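You operate a simulated robot arm through the tools that you are given. There is no shell and no other tool. Be economical: measure what you need, move in short steps, check, and stop when the job is done.

You are at the controls of a simulated robot arm. One attempt, no reset.

Task
Take the blue ring box from the foot of the bed and leave it on the bed riser there. Then take the white travel bottle from the wardrobe side of the bed and leave it on top of the brown cedar block there.
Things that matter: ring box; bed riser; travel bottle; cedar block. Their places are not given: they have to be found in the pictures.

Only the result counts: the job must be done as asked and must still hold three seconds after the hand-in. Knocking over, shifting, dropping, spilling or breaking anything else fails it.

Robot
A 7-joint arm with a two-finger parallel gripper, fixed in place. Base frame: the origin is at the foot of the arm, x ahead of it, y to its left, z up; the work surface is at about z = 0. Lengths are in mm, angles in rad, forces in N, time in s.
With the tool pointing down near the work surface it reaches from about 240 to 620 mm from the base axis. Its first joint turns from -1.152 to 1.152 rad. Payload 2.6 kg.
The tool frame sits at the grasp point between the pads (the TCP): z along the fingers, y along the line on which they close. The tips reach 30 mm beyond it. Largest opening 94 mm; finger width 28, thickness 10; the body of the gripper, 50 by 96 mm, starts 55 mm behind the TCP.
Orientation is told as [roll, pitch, yaw] about the base's x, y, z axes, in that order, counted from this pose: with the fingers straight down and closing along the base's y, the tool's x points along the base's -x, its y along +y and its z along -z.

Tools
- The arm moves only by the tool send_rows. Its argument "targets" is one flat list of numbers, 7 for each row, row after row: the gripper command, from -1 (fully open) to 1 (shut), values between in proportion, then the shift along the tool's x, y, z in cm, then the turn, a rotation vector about the tool's x, y, z in rad. In form: [grip, tx, ty, tz, rx, ry, rz, grip, tx, ty, tz, rx, ry, rz, ...]. A call has 1 to 12 rows; each row shifts and turns the commanded pose from where the row before left it, along the tool's axes as they then stand. A row lasts 0.2 s, in which the tool goes at most 50 mm and 0.15 rad; a call with a longer step from one row to the next is refused whole, and so is a gripper value outside its range. Where a pose cannot be reached the arm comes as near as it can. A force on the tool above 40 N (or 10 N above the force at the start of the call, whichever is more), or a blocked arm, ends the call early, and 0.2 s more pass. Each finger travels about 72 mm/s and halts on what it meets, pressing with about 34 N; the grip force reading is that of the motor and also rises with nothing between the fingers. The clock runs only during rows and for 0.2 s after the last one: add rows that do not move to give the fingers time. The reply holds the time, the measured pose of the TCP, the force on the tool along the base axes, the opening and the grip force, in the units named above and with some noise.
- Cameras (640 x 400 px; columns grow to the right, rows downward): "scene" is fixed at [38.2, 426.4, 565.7]; the picture's right is [-0.80, -0.59, 0.00], its down [-0.35, 0.47, -0.81] and it looks along [0.48, -0.65, -0.59] (base axes); focal length 318 px, centre (320, 200). "wrist" rides on the gripper at [-37, 0, -58] in the tool frame; the picture's right is [0.00, -1.00, 0.00], its down [0.97, 0.00, -0.24] and it looks along [0.24, 0.00, 0.97] (tool axes); focal length 218 px, centre (320, 200).
- capture(camera): a new picture of that camera. No time passes.
- pixel_to_xyz(camera, pixels): for up to 12 pixels [column, row] of the newest picture of that camera ("zoom" is the newest enlarged one), the place [x, y, z] in the base frame of the surface seen there, good to about 2 mm, but the place of the scene camera against the robot may be out by one fixed shift of up to 12 mm in any direction. No time passes.
- zoom(camera, box): a new picture of the part [left, top, right, bottom] of that camera's present view, enlarged. No time passes.
- finish_job(): hands the job in; it is judged then, once.

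Go step by step. Measure first, check grasps and placings, and put right what went wrong. The budget is 80 turns and 34 pictures, counting those below and the enlarged ones. Unless the task says otherwise, let go and move clear before handing in, and close with one line.

The tools are called after "Emit:" by a JSON object that holds its "api" and its "payload". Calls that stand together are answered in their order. send_rows: Moves the arm, as the interface text tells. Its arguments: {"type":"object","properties":{"targets":{"type":"array"}},"required":["targets"]} The other tools are called the same way: capture (camera) takes a picture; pixel_to_xyz (camera, pixels) gives the place of the surface under pixels of a picture; zoom (camera, box) takes an enlarged picture of a part of a camera's view; finish_job () hands the job in.

At the start:

```text
time: 0.0
position: [419.7, -26.8, 285.3]
orientation: [0.002, -0.001, -0.001]
force: [0.2, 0.1, -0.1]
width: 94.2
finger_force: 0.0
```

scene: 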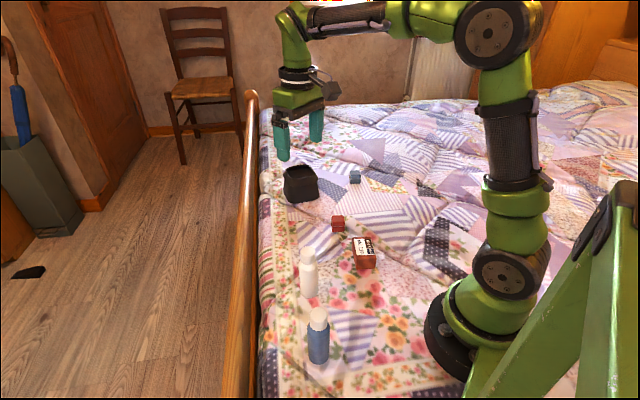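
wrist: 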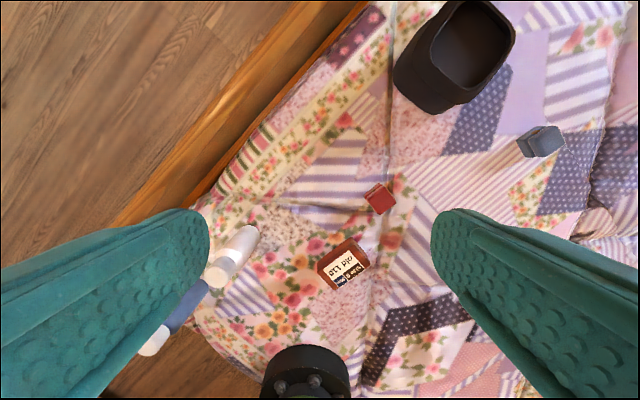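

The scene picture shows a black riser near (300,183), a blue box near (355,176), a brown block near (365,252) and a white bottle near (308,270). I'll enlarge these and measure them.

Emit:
{"api": "zoom", "payload": {"camera": "scene", "box": [250, 130, 410, 230]}}

Emit:
{"api": "zoom", "payload": {"camera": "scene", "box": [250, 200, 442, 380]}}

Emit:
{"api": "pixel_to_xyz", "payload": {"camera": "wrist", "pixels": [[468, 50], [520, 40], [400, 75], [445, 80], [545, 135], [542, 148], [340, 258], [345, 268], [240, 245], [215, 275], [380, 197], [480, 130]]}}

Emit:
{"api": "pixel_to_xyz", "payload": {"camera": "scene", "pixels": [[300, 185], [300, 173], [355, 171], [355, 180], [363, 241], [365, 262], [307, 251], [308, 275], [338, 217], [318, 312], [310, 294], [300, 200]]}}

```text
4.00 times, centred on (330, 180) of scene
```

zoom: 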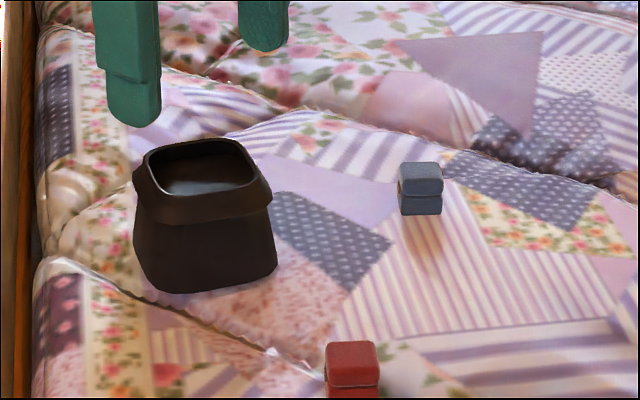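

```text
2.22 times, centred on (346, 290) of scene
```

zoom: 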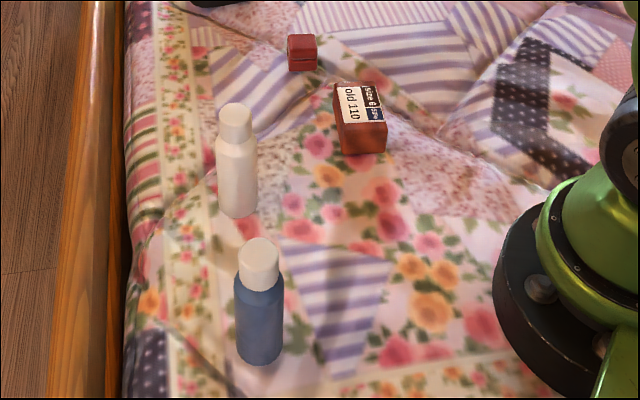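

```text
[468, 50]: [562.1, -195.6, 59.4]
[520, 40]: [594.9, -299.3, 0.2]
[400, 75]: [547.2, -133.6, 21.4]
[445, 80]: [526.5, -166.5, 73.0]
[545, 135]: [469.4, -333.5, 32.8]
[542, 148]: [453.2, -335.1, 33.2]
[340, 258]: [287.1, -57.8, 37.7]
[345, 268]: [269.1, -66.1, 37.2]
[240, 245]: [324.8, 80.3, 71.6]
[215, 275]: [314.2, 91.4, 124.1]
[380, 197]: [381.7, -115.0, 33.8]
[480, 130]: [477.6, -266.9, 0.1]
```

```text
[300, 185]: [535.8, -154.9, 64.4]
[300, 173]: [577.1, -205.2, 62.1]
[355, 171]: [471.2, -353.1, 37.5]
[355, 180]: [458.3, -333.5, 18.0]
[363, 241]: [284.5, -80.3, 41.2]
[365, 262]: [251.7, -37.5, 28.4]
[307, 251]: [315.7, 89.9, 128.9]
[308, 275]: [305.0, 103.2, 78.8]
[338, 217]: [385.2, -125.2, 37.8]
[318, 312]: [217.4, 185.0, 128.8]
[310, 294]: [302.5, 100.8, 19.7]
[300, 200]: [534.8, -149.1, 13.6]
```

The riser is recessed: its rim is at z≈73 and its floor at z≈60. The ring box is near (461,-335) with its top at z≈33. I'll move above it at about z=200 for a close look.

Emit:
{"api": "send_rows", "payload": {"targets": [-1, -0.5, -3.8, 1, 0, 0, 0, -1, -0.5, -3.8, 1, 0, 0, 0, -1, -0.5, -3.8, 1, 0, 0, 0, -1, -0.5, -3.8, 1, 0, 0, 0, -1, -0.5, -3.8, 1, 0, 0, 0, -1, -0.5, -3.8, 1, 0, 0, 0, -1, -0.5, -3.8, 1, 0, 0, 0, -1, -0.5, -3.8, 1, 0, 0, 0, -1, 0, 0, 0, 0, 0, 0]}}

Emit:
{"api": "capture", "payload": {"camera": "wrist"}}

```text
time: 2.0
position: [459.2, -330.5, 208.0]
orientation: [0.0, 0.0, -0.001]
force: [0.2, -0.3, -0.1]
width: 94.2
finger_force: 0.2
```

```text
29 pictures are left
```

wrist: 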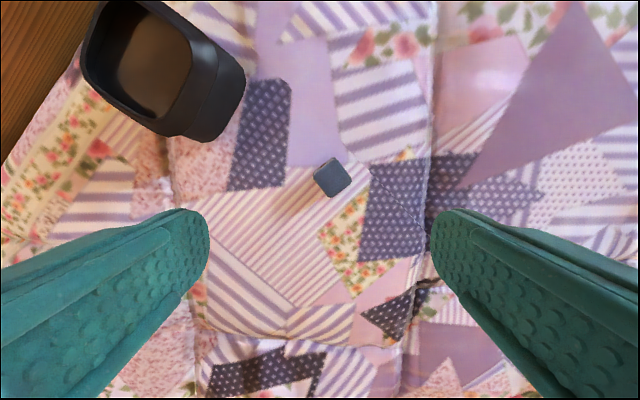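

Emit:
{"api": "zoom", "payload": {"camera": "wrist", "box": [292, 142, 372, 212]}}

Emit:
{"api": "pixel_to_xyz", "payload": {"camera": "wrist", "pixels": [[334, 176], [316, 175], [336, 159], [349, 179], [331, 195], [150, 55], [112, 3], [190, 55], [80, 75], [150, 125], [150, 95], [243, 75]]}}

```text
5.71 times, centred on (332, 177) of wrist
```

zoom: 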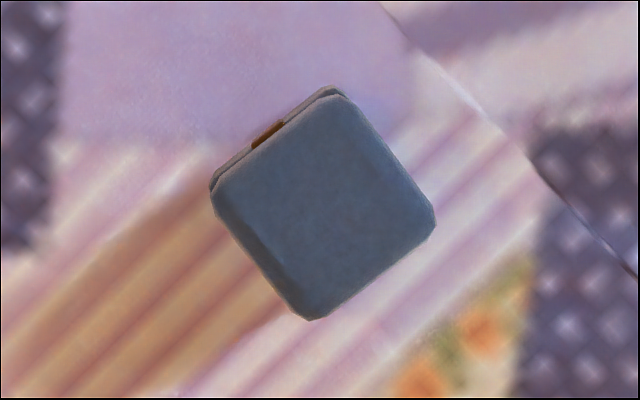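

```text
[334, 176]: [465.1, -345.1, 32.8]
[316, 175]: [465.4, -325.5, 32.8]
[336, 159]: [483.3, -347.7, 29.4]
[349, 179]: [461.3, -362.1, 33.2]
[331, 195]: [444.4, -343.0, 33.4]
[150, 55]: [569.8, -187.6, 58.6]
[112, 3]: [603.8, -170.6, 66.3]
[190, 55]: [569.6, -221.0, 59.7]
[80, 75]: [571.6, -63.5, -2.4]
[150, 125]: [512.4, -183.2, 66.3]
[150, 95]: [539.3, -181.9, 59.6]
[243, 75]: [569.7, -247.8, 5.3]
```

The ring box top is centred near wrist pixel (332,178), which gives about (463,-343.5,33). The box is about 29 mm wide and turned so that a yaw of +0.65 rad squares the pads on it. I'll centre, turn and go down to z≈100.

Emit:
{"api": "send_rows", "payload": {"targets": [-1, -0.35, -1.3, 1, 0, 0, 0, -1, 0, 0, 2, 0, 0, -0.13, -1, 0, 0, 2, 0, 0, -0.13, -1, 0, 0, 2, 0, 0, -0.13, -1, 0, 0, 2, 0, 0, -0.13, -1, 0, 0, 2, 0, 0, -0.13, -1, 0, 0, 0, 0, 0, 0]}}

Emit:
{"api": "capture", "payload": {"camera": "wrist"}}

```text
time: 3.6
position: [462.5, -345.2, 94.5]
orientation: [-0.001, -0.003, 0.653]
force: [0.1, 0.0, -0.6]
width: 94.1
finger_force: 0.0
```

```text
27 pictures are left
```

wrist: 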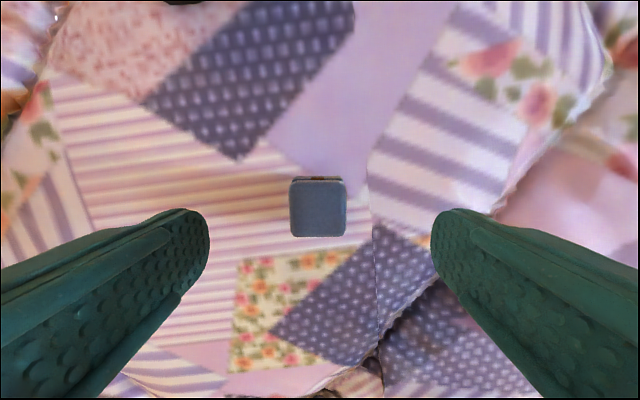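

The box is now square between the pads, centred near (318,208). I'll check its exact place.

Emit:
{"api": "pixel_to_xyz", "payload": {"camera": "wrist", "pixels": [[318, 208], [294, 208], [342, 208], [318, 184], [318, 233], [318, 270]]}}

```text
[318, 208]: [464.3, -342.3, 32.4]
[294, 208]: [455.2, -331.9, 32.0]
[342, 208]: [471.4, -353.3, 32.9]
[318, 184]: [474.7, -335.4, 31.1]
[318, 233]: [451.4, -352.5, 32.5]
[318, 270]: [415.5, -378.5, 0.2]
```

The centre is (464,-343), within 2 mm of the TCP. I'll descend to z≈37 and close.

Emit:
{"api": "send_rows", "payload": {"targets": [-1, 0, 0, 2, 0, 0, 0, -1, 0, 0, 2, 0, 0, 0, -1, 0, 0, 1.75, 0, 0, 0, -1, 0, 0, 0, 0, 0, 0, 1, 0, 0, 0, 0, 0, 0, 1, 0, 0, 0, 0, 0, 0, 1, 0, 0, 0, 0, 0, 0, 1, 0, 0, 0, 0, 0, 0, 1, 0, 0, 0, 0, 0, 0]}}

```text
time: 5.6
position: [462.9, -345.2, 38.7]
orientation: [0.0, -0.005, 0.649]
force: [0.0, 0.1, 2.7]
width: 32.7
finger_force: 34.3
```

The ring box is held (width 32.7). I'll lift it and move part of the way to the riser.

Emit:
{"api": "send_rows", "payload": {"targets": [1, 0, 0, -3, 0, 0, 0, 1, 0, 0, -4, 0, 0, 0, 1, 0, 0, -4, 0, 0, 0, 1, 0, 0, -4, 0, 0, 0, 1, -3, 1, 0, 0, 0, 0, 1, -3, 1, 0, 0, 0, 0, 1, -3, 1, 0, 0, 0, 0, 1, 0, 0, 0, 0, 0, 0]}}

Emit:
{"api": "capture", "payload": {"camera": "wrist"}}

```text
time: 7.4
position: [515.3, -264.8, 186.6]
orientation: [0.0, -0.002, 0.649]
force: [0.5, 1.1, -1.0]
width: 32.8
finger_force: 33.3
```

```text
26 pictures are left
```

wrist: 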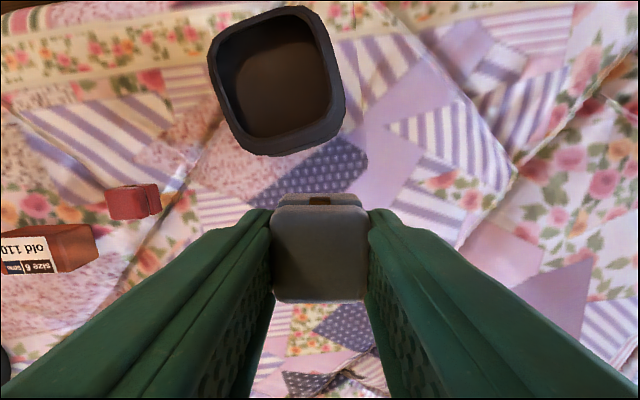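

Emit:
{"api": "pixel_to_xyz", "payload": {"camera": "wrist", "pixels": [[275, 80], [225, 80], [215, 80], [325, 80], [337, 90], [260, 25], [265, 13], [285, 128], [285, 142], [250, 100], [310, 60], [285, 60]]}}

```text
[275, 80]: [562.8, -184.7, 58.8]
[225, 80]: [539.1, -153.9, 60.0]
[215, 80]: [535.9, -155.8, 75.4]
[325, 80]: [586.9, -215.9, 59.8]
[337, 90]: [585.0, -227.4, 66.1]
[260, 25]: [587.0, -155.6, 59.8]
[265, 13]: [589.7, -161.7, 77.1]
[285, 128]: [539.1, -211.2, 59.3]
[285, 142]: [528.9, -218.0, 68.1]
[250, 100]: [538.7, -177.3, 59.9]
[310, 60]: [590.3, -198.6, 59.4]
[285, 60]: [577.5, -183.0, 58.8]
```

The riser's recess floor is at z≈59.5, centred near (563,-185) and about 75 mm across. I'll move over it and come down to about z=110.

Emit:
{"api": "send_rows", "payload": {"targets": [1, -2.8, 1.15, 0, 0, 0, 0, 1, -2.8, 1.15, 0, 0, 0, 0, 1, -2.8, 1.15, 0, 0, 0, 0, 1, 0, 0, 0, 0, 0, 0, 1, 0, 0, 3, 0, 0, 0, 1, 0, 0, 3, 0, 0, 0, 1, 0, 0, 1.4, 0, 0, 0, 1, 0, 0, 0, 0, 0, 0]}}

Emit:
{"api": "capture", "payload": {"camera": "wrist"}}

Emit:
{"api": "zoom", "payload": {"camera": "scene", "box": [250, 120, 378, 220]}}

```text
time: 9.2
position: [559.5, -186.6, 113.3]
orientation: [-0.002, -0.004, 0.651]
force: [0.1, -0.6, -0.5]
width: 32.8
finger_force: 33.8
```

```text
25 pictures are left
```

wrist: 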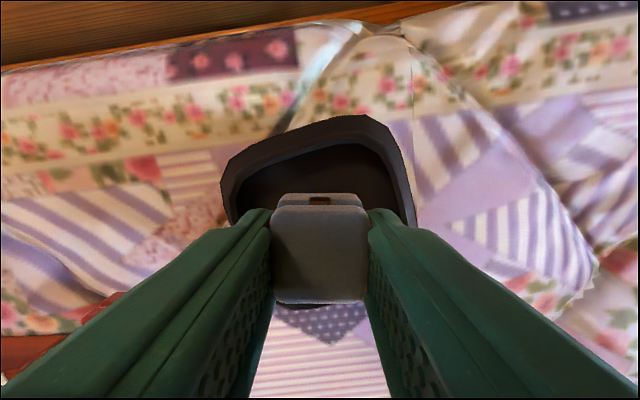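

```text
4.00 times, centred on (314, 170) of scene
```

zoom: 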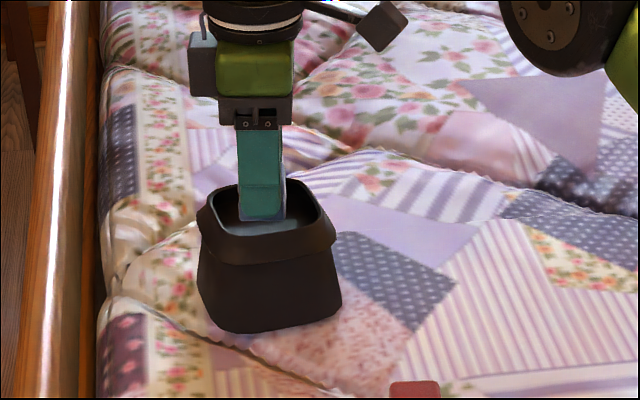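

The box is over the recess, about 4 mm short of its centre. I'll correct that and lower it until the weight is taken.

Emit:
{"api": "send_rows", "payload": {"targets": [1, -0.4, 0, 0.5, 0, 0, 0, 1, 0, 0, 0.5, 0, 0, 0, 1, 0, 0, 0.2, 0, 0, 0, 1, 0, 0, 0.2, 0, 0, 0, 1, 0, 0, 0, 0, 0, 0]}}

```text
time: 10.4
position: [565.8, -184.3, 98.4]
orientation: [0.0, -0.003, 0.65]
force: [-0.7, -0.4, -0.2]
width: 32.7
finger_force: 34.4
```

There's no contact force at z=98.4, so I'll lower a little further.

Emit:
{"api": "send_rows", "payload": {"targets": [1, 0, 0, 0.1, 0, 0, 0, 1, 0, 0, 0, 0, 0, 0]}}

```text
time: 11.0
position: [565.0, -184.3, 99.8]
orientation: [0.0, -0.003, 0.65]
force: [-0.3, -0.1, 2.4]
width: 32.5
finger_force: 34.5
```

The force reads 2.4 N upward, so the box has touched the floor. I'll open partway, so the fingers clear the rim, and rise.

Emit:
{"api": "send_rows", "payload": {"targets": [0.06, 0, 0, 0, 0, 0, 0, 0.06, 0, 0, 0, 0, 0, 0, 0.06, 0, 0, 0, 0, 0, 0, 0.06, 0, 0, -1.5, 0, 0, 0, 0.06, 0, 0, -3, 0, 0, 0, 0.06, 0, 0, -4, 0, 0, 0, -1, 3, 0, -3, 0, 0, 0, -1, 4, 0, 0, 0, 0, 0, -1, 0, 0, 0, 0, 0, 0]}}

Emit:
{"api": "capture", "payload": {"camera": "wrist"}}

```text
time: 13.0
position: [511.4, -229.3, 215.9]
orientation: [0.0, -0.003, 0.65]
force: [0.0, 0.3, -0.6]
width: 94.1
finger_force: 0.0
```

```text
23 pictures are left
```

wrist: 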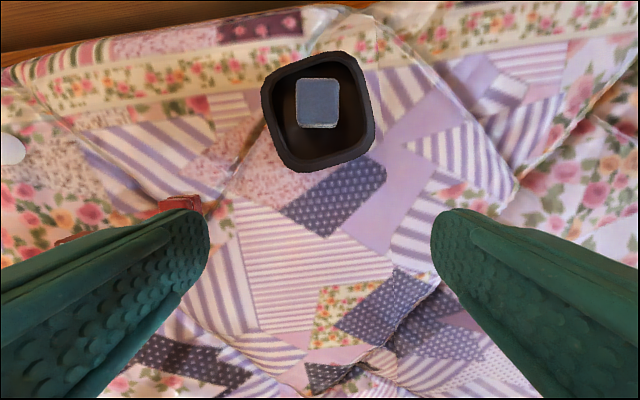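

The ring box sits upright in the riser at (318,103). Next I'll raise the arm, turn back and move above the block and bottle.

Emit:
{"api": "send_rows", "payload": {"targets": [-1, 0, 0, -1.5, 0, 0, 0.13, -1, 0, 0, -1.5, 0, 0, 0.13, -1, 0, 0, -1.5, 0, 0, 0.13, -1, 0, 0, -1.5, 0, 0, 0.13, -1, 0, 0, -1.5, 0, 0, 0.13, -1, 2.4, 4.2, 0, 0, 0, 0, -1, 2.4, 4.2, 0, 0, 0, 0, -1, 2.4, 4.2, 0, 0, 0, 0, -1, 2.4, 4.2, 0, 0, 0, 0, -1, 2.4, 4.2, 0, 0, 0, 0, -1, 2.4, 4.2, 0, 0, 0, 0, -1, 0, 0, 0, 0, 0, 0]}}

Emit:
{"api": "capture", "payload": {"camera": "wrist"}}

```text
time: 15.6
position: [361.3, 28.3, 285.9]
orientation: [0.003, -0.002, -0.001]
force: [0.5, 0.5, 0.2]
width: 94.2
finger_force: 0.1
```

```text
22 pictures are left
```

wrist: 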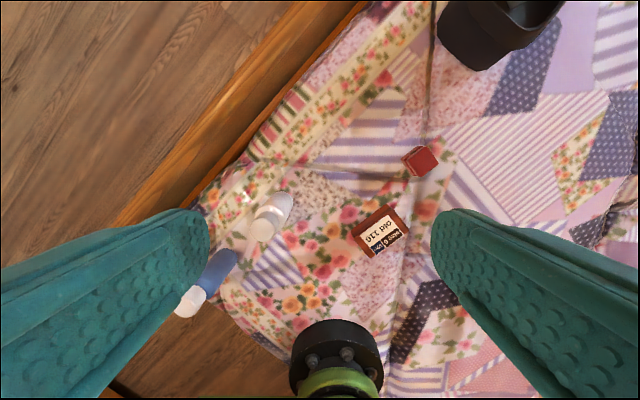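

Emit:
{"api": "zoom", "payload": {"camera": "wrist", "box": [230, 160, 430, 285]}}

Emit:
{"api": "pixel_to_xyz", "payload": {"camera": "wrist", "pixels": [[263, 232], [270, 215], [283, 200], [352, 231], [392, 208], [406, 232], [368, 255], [380, 232], [250, 229], [274, 232], [262, 241], [186, 303]]}}

```text
3.20 times, centred on (330, 222) of wrist
```

zoom: 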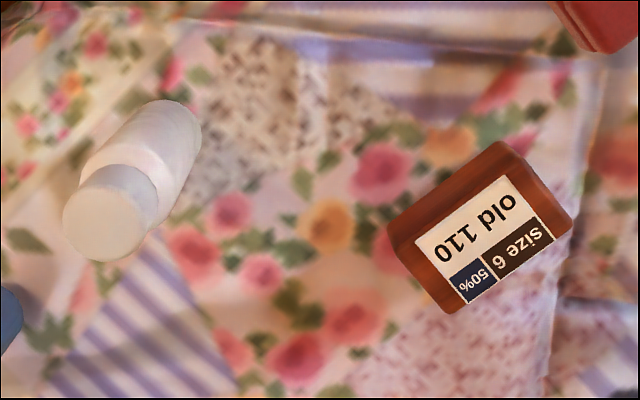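

```text
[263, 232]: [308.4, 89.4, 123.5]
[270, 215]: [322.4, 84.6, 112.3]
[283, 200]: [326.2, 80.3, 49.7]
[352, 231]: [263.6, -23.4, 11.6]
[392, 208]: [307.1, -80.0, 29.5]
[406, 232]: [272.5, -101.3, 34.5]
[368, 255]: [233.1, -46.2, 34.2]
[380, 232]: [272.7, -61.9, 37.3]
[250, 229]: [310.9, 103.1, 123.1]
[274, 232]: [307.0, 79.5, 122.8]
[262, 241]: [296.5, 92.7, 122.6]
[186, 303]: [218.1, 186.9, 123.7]
```

The bottle's cap centre is near (312,89) with its top at z≈124. The block's top centre is near (270,-63,37). I'll move above the bottle at z≈200.

Emit:
{"api": "send_rows", "payload": {"targets": [-1, 1.65, 2.03, 2.8, 0, 0, 0, -1, 1.65, 2.03, 2.8, 0, 0, 0, -1, 1.65, 2.03, 2.8, 0, 0, 0, -1, 0, 0, 0, 0, 0, 0]}}

Emit:
{"api": "capture", "payload": {"camera": "wrist"}}

```text
time: 16.6
position: [314.3, 87.9, 205.2]
orientation: [0.002, -0.001, 0.0]
force: [-0.4, 0.3, -0.4]
width: 93.9
finger_force: 0.0
```

```text
20 pictures are left
```

wrist: 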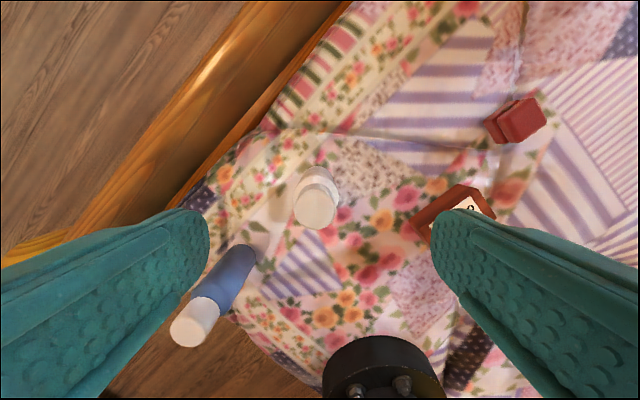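

The cap is near (315,208), between the fingers, and the blue bottle is well clear. I'll measure the cap exactly.

Emit:
{"api": "pixel_to_xyz", "payload": {"camera": "wrist", "pixels": [[315, 208], [297, 208], [334, 208], [315, 191], [315, 226], [319, 178], [320, 168]]}}

```text
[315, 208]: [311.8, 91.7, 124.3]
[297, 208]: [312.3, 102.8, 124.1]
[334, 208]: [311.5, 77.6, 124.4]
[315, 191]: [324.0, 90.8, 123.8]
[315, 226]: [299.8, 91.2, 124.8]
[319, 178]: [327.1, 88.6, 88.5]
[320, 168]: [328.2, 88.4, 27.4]
```

The bottle's axis is at (312,90.5), and the body spans z 0 to about 90. I'll centre and come down to z≈82.

Emit:
{"api": "send_rows", "payload": {"targets": [-1, 0.2, 0.25, 1, 0, 0, 0, -1, 0, 0, 3, 0, 0, 0, -1, 0, 0, 3, 0, 0, 0, -1, 0, 0, 3, 0, 0, 0, -1, 0, 0, 2.2, 0, 0, 0, -1, 0, 0, 0, 0, 0, 0]}}

Emit:
{"api": "zoom", "payload": {"camera": "scene", "box": [240, 180, 400, 300]}}

```text
time: 18.0
position: [315.2, 89.3, 83.3]
orientation: [0.002, -0.001, 0.001]
force: [0.3, 0.1, -0.1]
width: 93.7
finger_force: 0.1
```

```text
3.33 times, centred on (320, 240) of scene
```

zoom: 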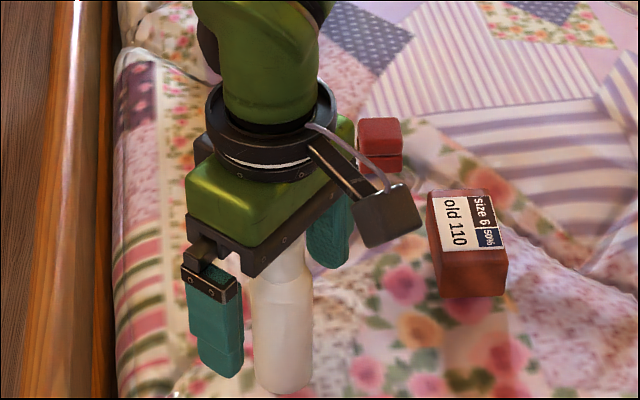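

The fingers straddle the body with the gripper above the cap. I'll trim x by 3 mm and close.

Emit:
{"api": "send_rows", "payload": {"targets": [-1, 0.2, 0, 0, 0, 0, 0, -1, 0, 0, 0, 0, 0, 0, 1, 0, 0, 0, 0, 0, 0, 1, 0, 0, 0, 0, 0, 0, 1, 0, 0, 0, 0, 0, 0, 1, 0, 0, 0, 0, 0, 0, 1, 0, 0, 0, 0, 0, 0]}}

```text
time: 19.6
position: [314.3, 88.7, 84.8]
orientation: [0.001, -0.001, 0.0]
force: [0.1, -0.5, -0.8]
width: 37.7
finger_force: 33.8
```

The bottle is held at width 37.7. I'll lift it and carry it over towards the block.

Emit:
{"api": "send_rows", "payload": {"targets": [1, 0, 0, -2, 0, 0, 0, 1, 0, 0, -3, 0, 0, 0, 1, 0, 0, -4, 0, 0, 0, 1, 0.5, -2.5, 0, 0, 0, 0, 1, 0.5, -2.5, 0, 0, 0, 0, 1, 0.5, -2.5, 0, 0, 0, 0, 1, 0, 0, 0, 0, 0, 0]}}

Emit:
{"api": "capture", "payload": {"camera": "wrist"}}

Emit:
{"api": "capture", "payload": {"camera": "scene"}}

```text
time: 21.2
position: [297.8, 13.3, 174.3]
orientation: [0.002, -0.001, 0.0]
force: [-0.4, 0.0, -1.2]
width: 38.0
finger_force: 34.0
```

```text
18 pictures are left
```

wrist: 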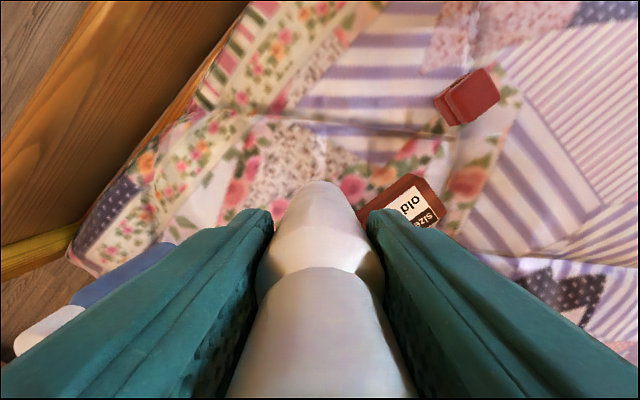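

```text
17 pictures are left
```

scene: 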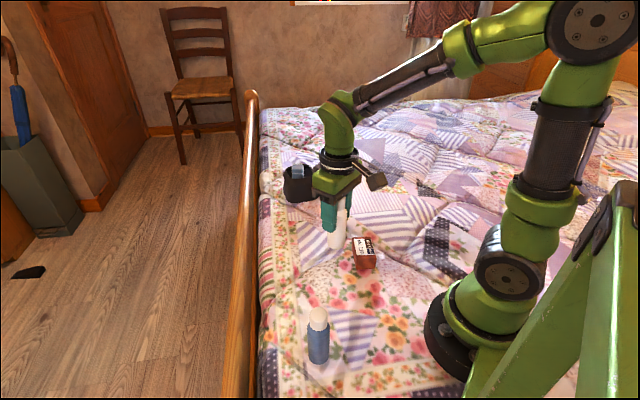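

The block is partly hidden by the right finger at (405,205). I'll shift back 40 mm for a clear view of it.

Emit:
{"api": "send_rows", "payload": {"targets": [1, 2, 0, 0, 0, 0, 0, 1, 2, 0, 0, 0, 0, 0, 1, 0, 0, 0, 0, 0, 0]}}

Emit:
{"api": "zoom", "payload": {"camera": "wrist", "box": [320, 110, 480, 210]}}

```text
time: 22.0
position: [258.5, 15.2, 172.6]
orientation: [0.002, -0.001, 0.001]
force: [0.2, 0.0, -1.0]
width: 38.1
finger_force: 33.9
```

```text
4.00 times, centred on (400, 160) of wrist
```

zoom: 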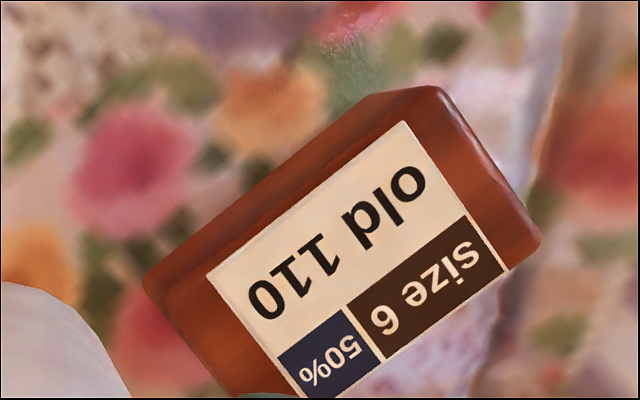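

The block's top face is now visible in the zoom. I'll measure its corners.

Emit:
{"api": "pixel_to_xyz", "payload": {"camera": "zoom", "pixels": [[172, 290], [160, 280], [432, 100], [440, 92], [530, 240], [538, 245], [225, 375], [245, 392], [352, 250], [300, 195], [490, 170], [195, 335]]}}

```text
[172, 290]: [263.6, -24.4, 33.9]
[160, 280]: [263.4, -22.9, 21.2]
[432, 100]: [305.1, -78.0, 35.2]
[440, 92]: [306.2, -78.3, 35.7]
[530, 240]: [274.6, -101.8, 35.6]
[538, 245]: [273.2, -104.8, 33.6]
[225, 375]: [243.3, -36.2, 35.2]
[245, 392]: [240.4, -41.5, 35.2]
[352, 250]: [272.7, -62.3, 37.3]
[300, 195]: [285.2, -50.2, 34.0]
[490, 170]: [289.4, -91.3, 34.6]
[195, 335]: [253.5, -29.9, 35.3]
```

The block's top centre is (269,-64) with its surface at z≈37. The bottle's axis sits about 2 mm behind the TCP in x, so I'll aim the TCP at (271,-64) and come down to z≈135.

Emit:
{"api": "send_rows", "payload": {"targets": [1, -0.3, -2, 0, 0, 0, 0, 1, -0.3, -2, 0, 0, 0, 0, 1, -0.3, -2, 0, 0, 0, 0, 1, -0.35, -1.9, 0, 0, 0, 0, 1, 0, 0, 0, 0, 0, 0, 1, 0, 0, 2, 0, 0, 0, 1, 0, 0, 1.7, 0, 0, 0, 1, 0, 0, 0, 0, 0, 0]}}

Emit:
{"api": "zoom", "payload": {"camera": "scene", "box": [290, 180, 450, 290]}}

Emit:
{"api": "capture", "payload": {"camera": "wrist"}}

```text
time: 23.8
position: [269.6, -65.6, 135.0]
orientation: [0.002, -0.001, 0.0]
force: [0.2, 0.0, -1.7]
width: 37.8
finger_force: 34.4
```

```text
3.64 times, centred on (370, 235) of scene
```

zoom: 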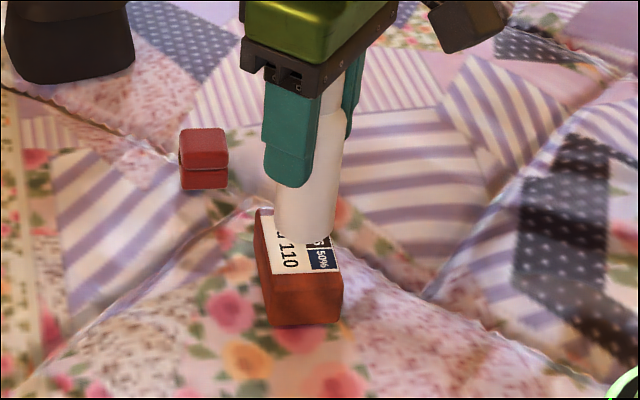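

```text
14 pictures are left
```

wrist: 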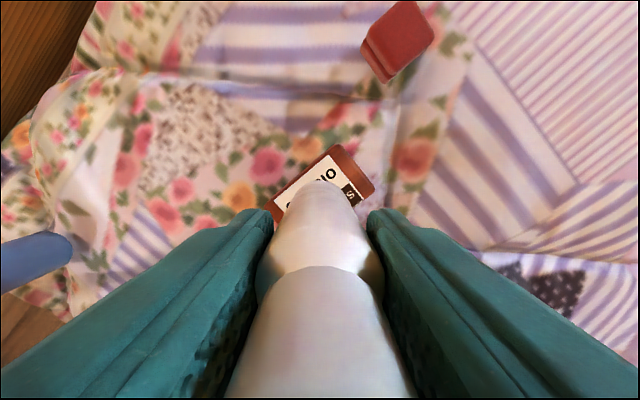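

In the scene zoom the bottle's bottom is at (303,235), just above the block. I'll lower it to about 3 mm above and recheck.

Emit:
{"api": "send_rows", "payload": {"targets": [1, 0, 0, 0.5, 0, 0, 0, 1, 0, 0, 0.5, 0, 0, 0, 1, 0, 0, 0, 0, 0, 0]}}

Emit:
{"api": "zoom", "payload": {"camera": "scene", "box": [330, 210, 410, 280]}}

```text
time: 24.6
position: [269.0, -63.5, 124.3]
orientation: [0.003, -0.002, -0.001]
force: [-0.1, -0.3, -1.6]
width: 37.9
finger_force: 34.0
```

```text
5.71 times, centred on (370, 245) of scene
```

zoom: 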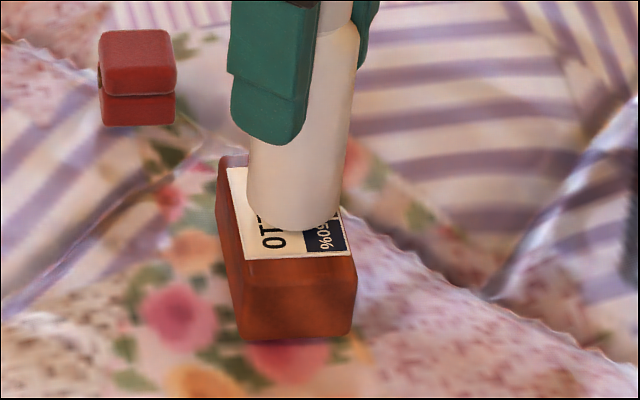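

The bottle's bottom is centred at about (294,201) and the block's top at about (284,207). That puts the bottle about 4 mm too far towards -x,-y. I'll correct it and lower.

Emit:
{"api": "send_rows", "payload": {"targets": [1, -0.3, 0.2, 0, 0, 0, 0, 1, 0, 0, 0.15, 0, 0, 0, 1, 0, 0, 0, 0, 0, 0]}}

Emit:
{"api": "zoom", "payload": {"camera": "scene", "box": [330, 210, 410, 280]}}

```text
time: 25.4
position: [272.4, -63.9, 123.3]
orientation: [0.002, -0.002, 0.0]
force: [0.0, 1.4, -1.4]
width: 37.9
finger_force: 33.6
```

```text
5.71 times, centred on (370, 245) of scene
```

zoom: 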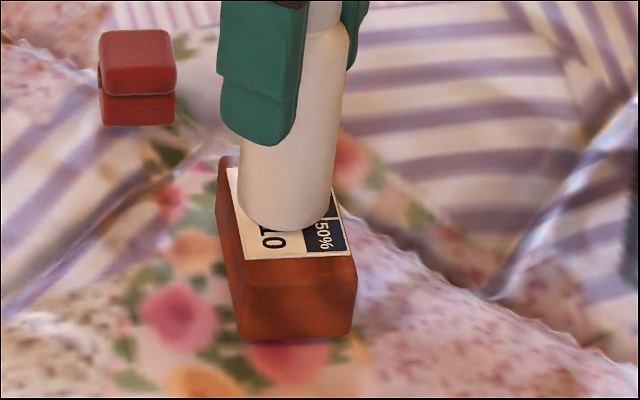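

The bottle is now centred over the block at column 286. I'll lower it in 1 mm steps until it touches.

Emit:
{"api": "send_rows", "payload": {"targets": [1, 0, 0, 0.1, 0, 0, 0, 1, 0, 0, 0, 0, 0, 0]}}

```text
time: 26.0
position: [272.8, -64.3, 122.9]
orientation: [0.002, -0.001, -0.001]
force: [1.1, 0.2, -1.6]
width: 37.8
finger_force: 34.1
```

There's no contact yet, so I'll go down another millimetre.

Emit:
{"api": "send_rows", "payload": {"targets": [1, 0, 0, 0.1, 0, 0, 0, 1, 0, 0, 0, 0, 0, 0]}}

```text
time: 26.6
position: [272.5, -63.0, 122.4]
orientation: [0.002, 0.0, 0.0]
force: [-0.1, -0.6, -0.8]
width: 37.3
finger_force: 34.3
```

Emit:
{"api": "send_rows", "payload": {"targets": [1, 0, 0, 0.1, 0, 0, 0, 1, 0, 0, 0, 0, 0, 0]}}

```text
time: 27.2
position: [272.6, -63.7, 121.7]
orientation: [0.0, -0.002, -0.001]
force: [0.3, -0.3, -1.7]
width: 37.6
finger_force: 33.4
```

The last reading is still -1.7 N, so the bottle hangs free at z≈121.7. I'll lower another millimetre.

Emit:
{"api": "send_rows", "payload": {"targets": [1, 0, 0, 0.1, 0, 0, 0, 1, 0, 0, 0, 0, 0, 0]}}

```text
time: 27.8
position: [272.9, -62.3, 120.8]
orientation: [0.002, -0.003, -0.001]
force: [-0.1, -0.5, -0.5]
width: 37.6
finger_force: 33.8
```

Emit:
{"api": "send_rows", "payload": {"targets": [1, 0, 0, 0.07, 0, 0, 0, 1, 0, 0, 0, 0, 0, 0]}}

```text
time: 28.4
position: [273.8, -62.9, 118.5]
orientation: [0.003, -0.002, 0.0]
force: [-1.2, -0.1, 6.5]
width: 37.5
finger_force: 34.1
```

The force is +6.5 N, so the bottle is standing on the block. I'll open and rise straight up.

Emit:
{"api": "send_rows", "payload": {"targets": [1, 0, 0, -0.04, 0, 0, 0, 0, 0, 0, 0, 0, 0, 0, -0.5, 0, 0, 0, 0, 0, 0, -0.8, 0, 0, 0, 0, 0, 0, -0.8, 0, 0, 0, 0, 0, 0, -0.8, 0, 0, -2, 0, 0, 0, -0.8, 0, 0, -3, 0, 0, 0, -0.8, 0, 0, -4, 0, 0, 0, -0.8, 0, 0, -4, 0, 0, 0, -0.8, 0, 0, 0, 0, 0, 0]}}

Emit:
{"api": "capture", "payload": {"camera": "scene"}}

Emit:
{"api": "capture", "payload": {"camera": "wrist"}}

```text
time: 30.6
position: [269.4, -60.5, 250.1]
orientation: [0.001, 0.0, 0.0]
force: [-0.1, 0.5, -0.4]
width: 84.6
finger_force: 0.0
```

```text
11 pictures are left
```

scene: 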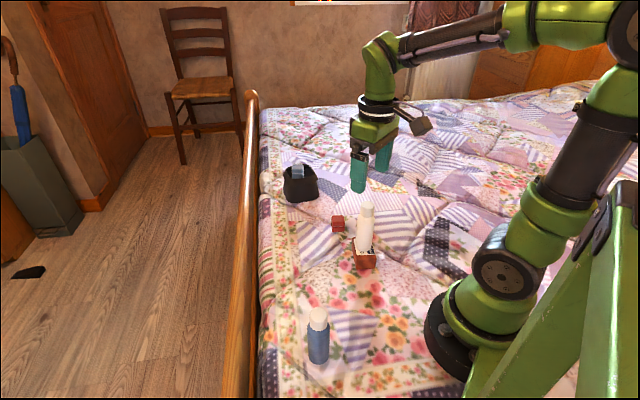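

```text
10 pictures are left
```

wrist: 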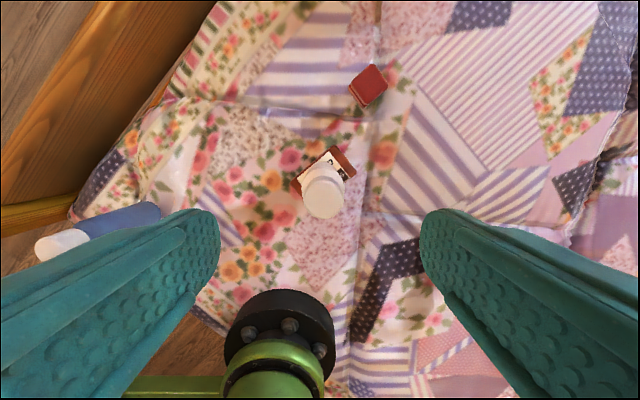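

The bottle stands upright on the block at (365,235) in the scene picture, and the ring box is in the riser at (297,172). Everything else is where it was and the hand is clear, so I'm handing in.

Emit:
{"api": "finish_job", "payload": {}}

```text
The job is handed in.
```

The blue ring box is in the bed riser's recess and the white travel bottle is upright on the brown cedar block; in the last pictures nothing else had moved.
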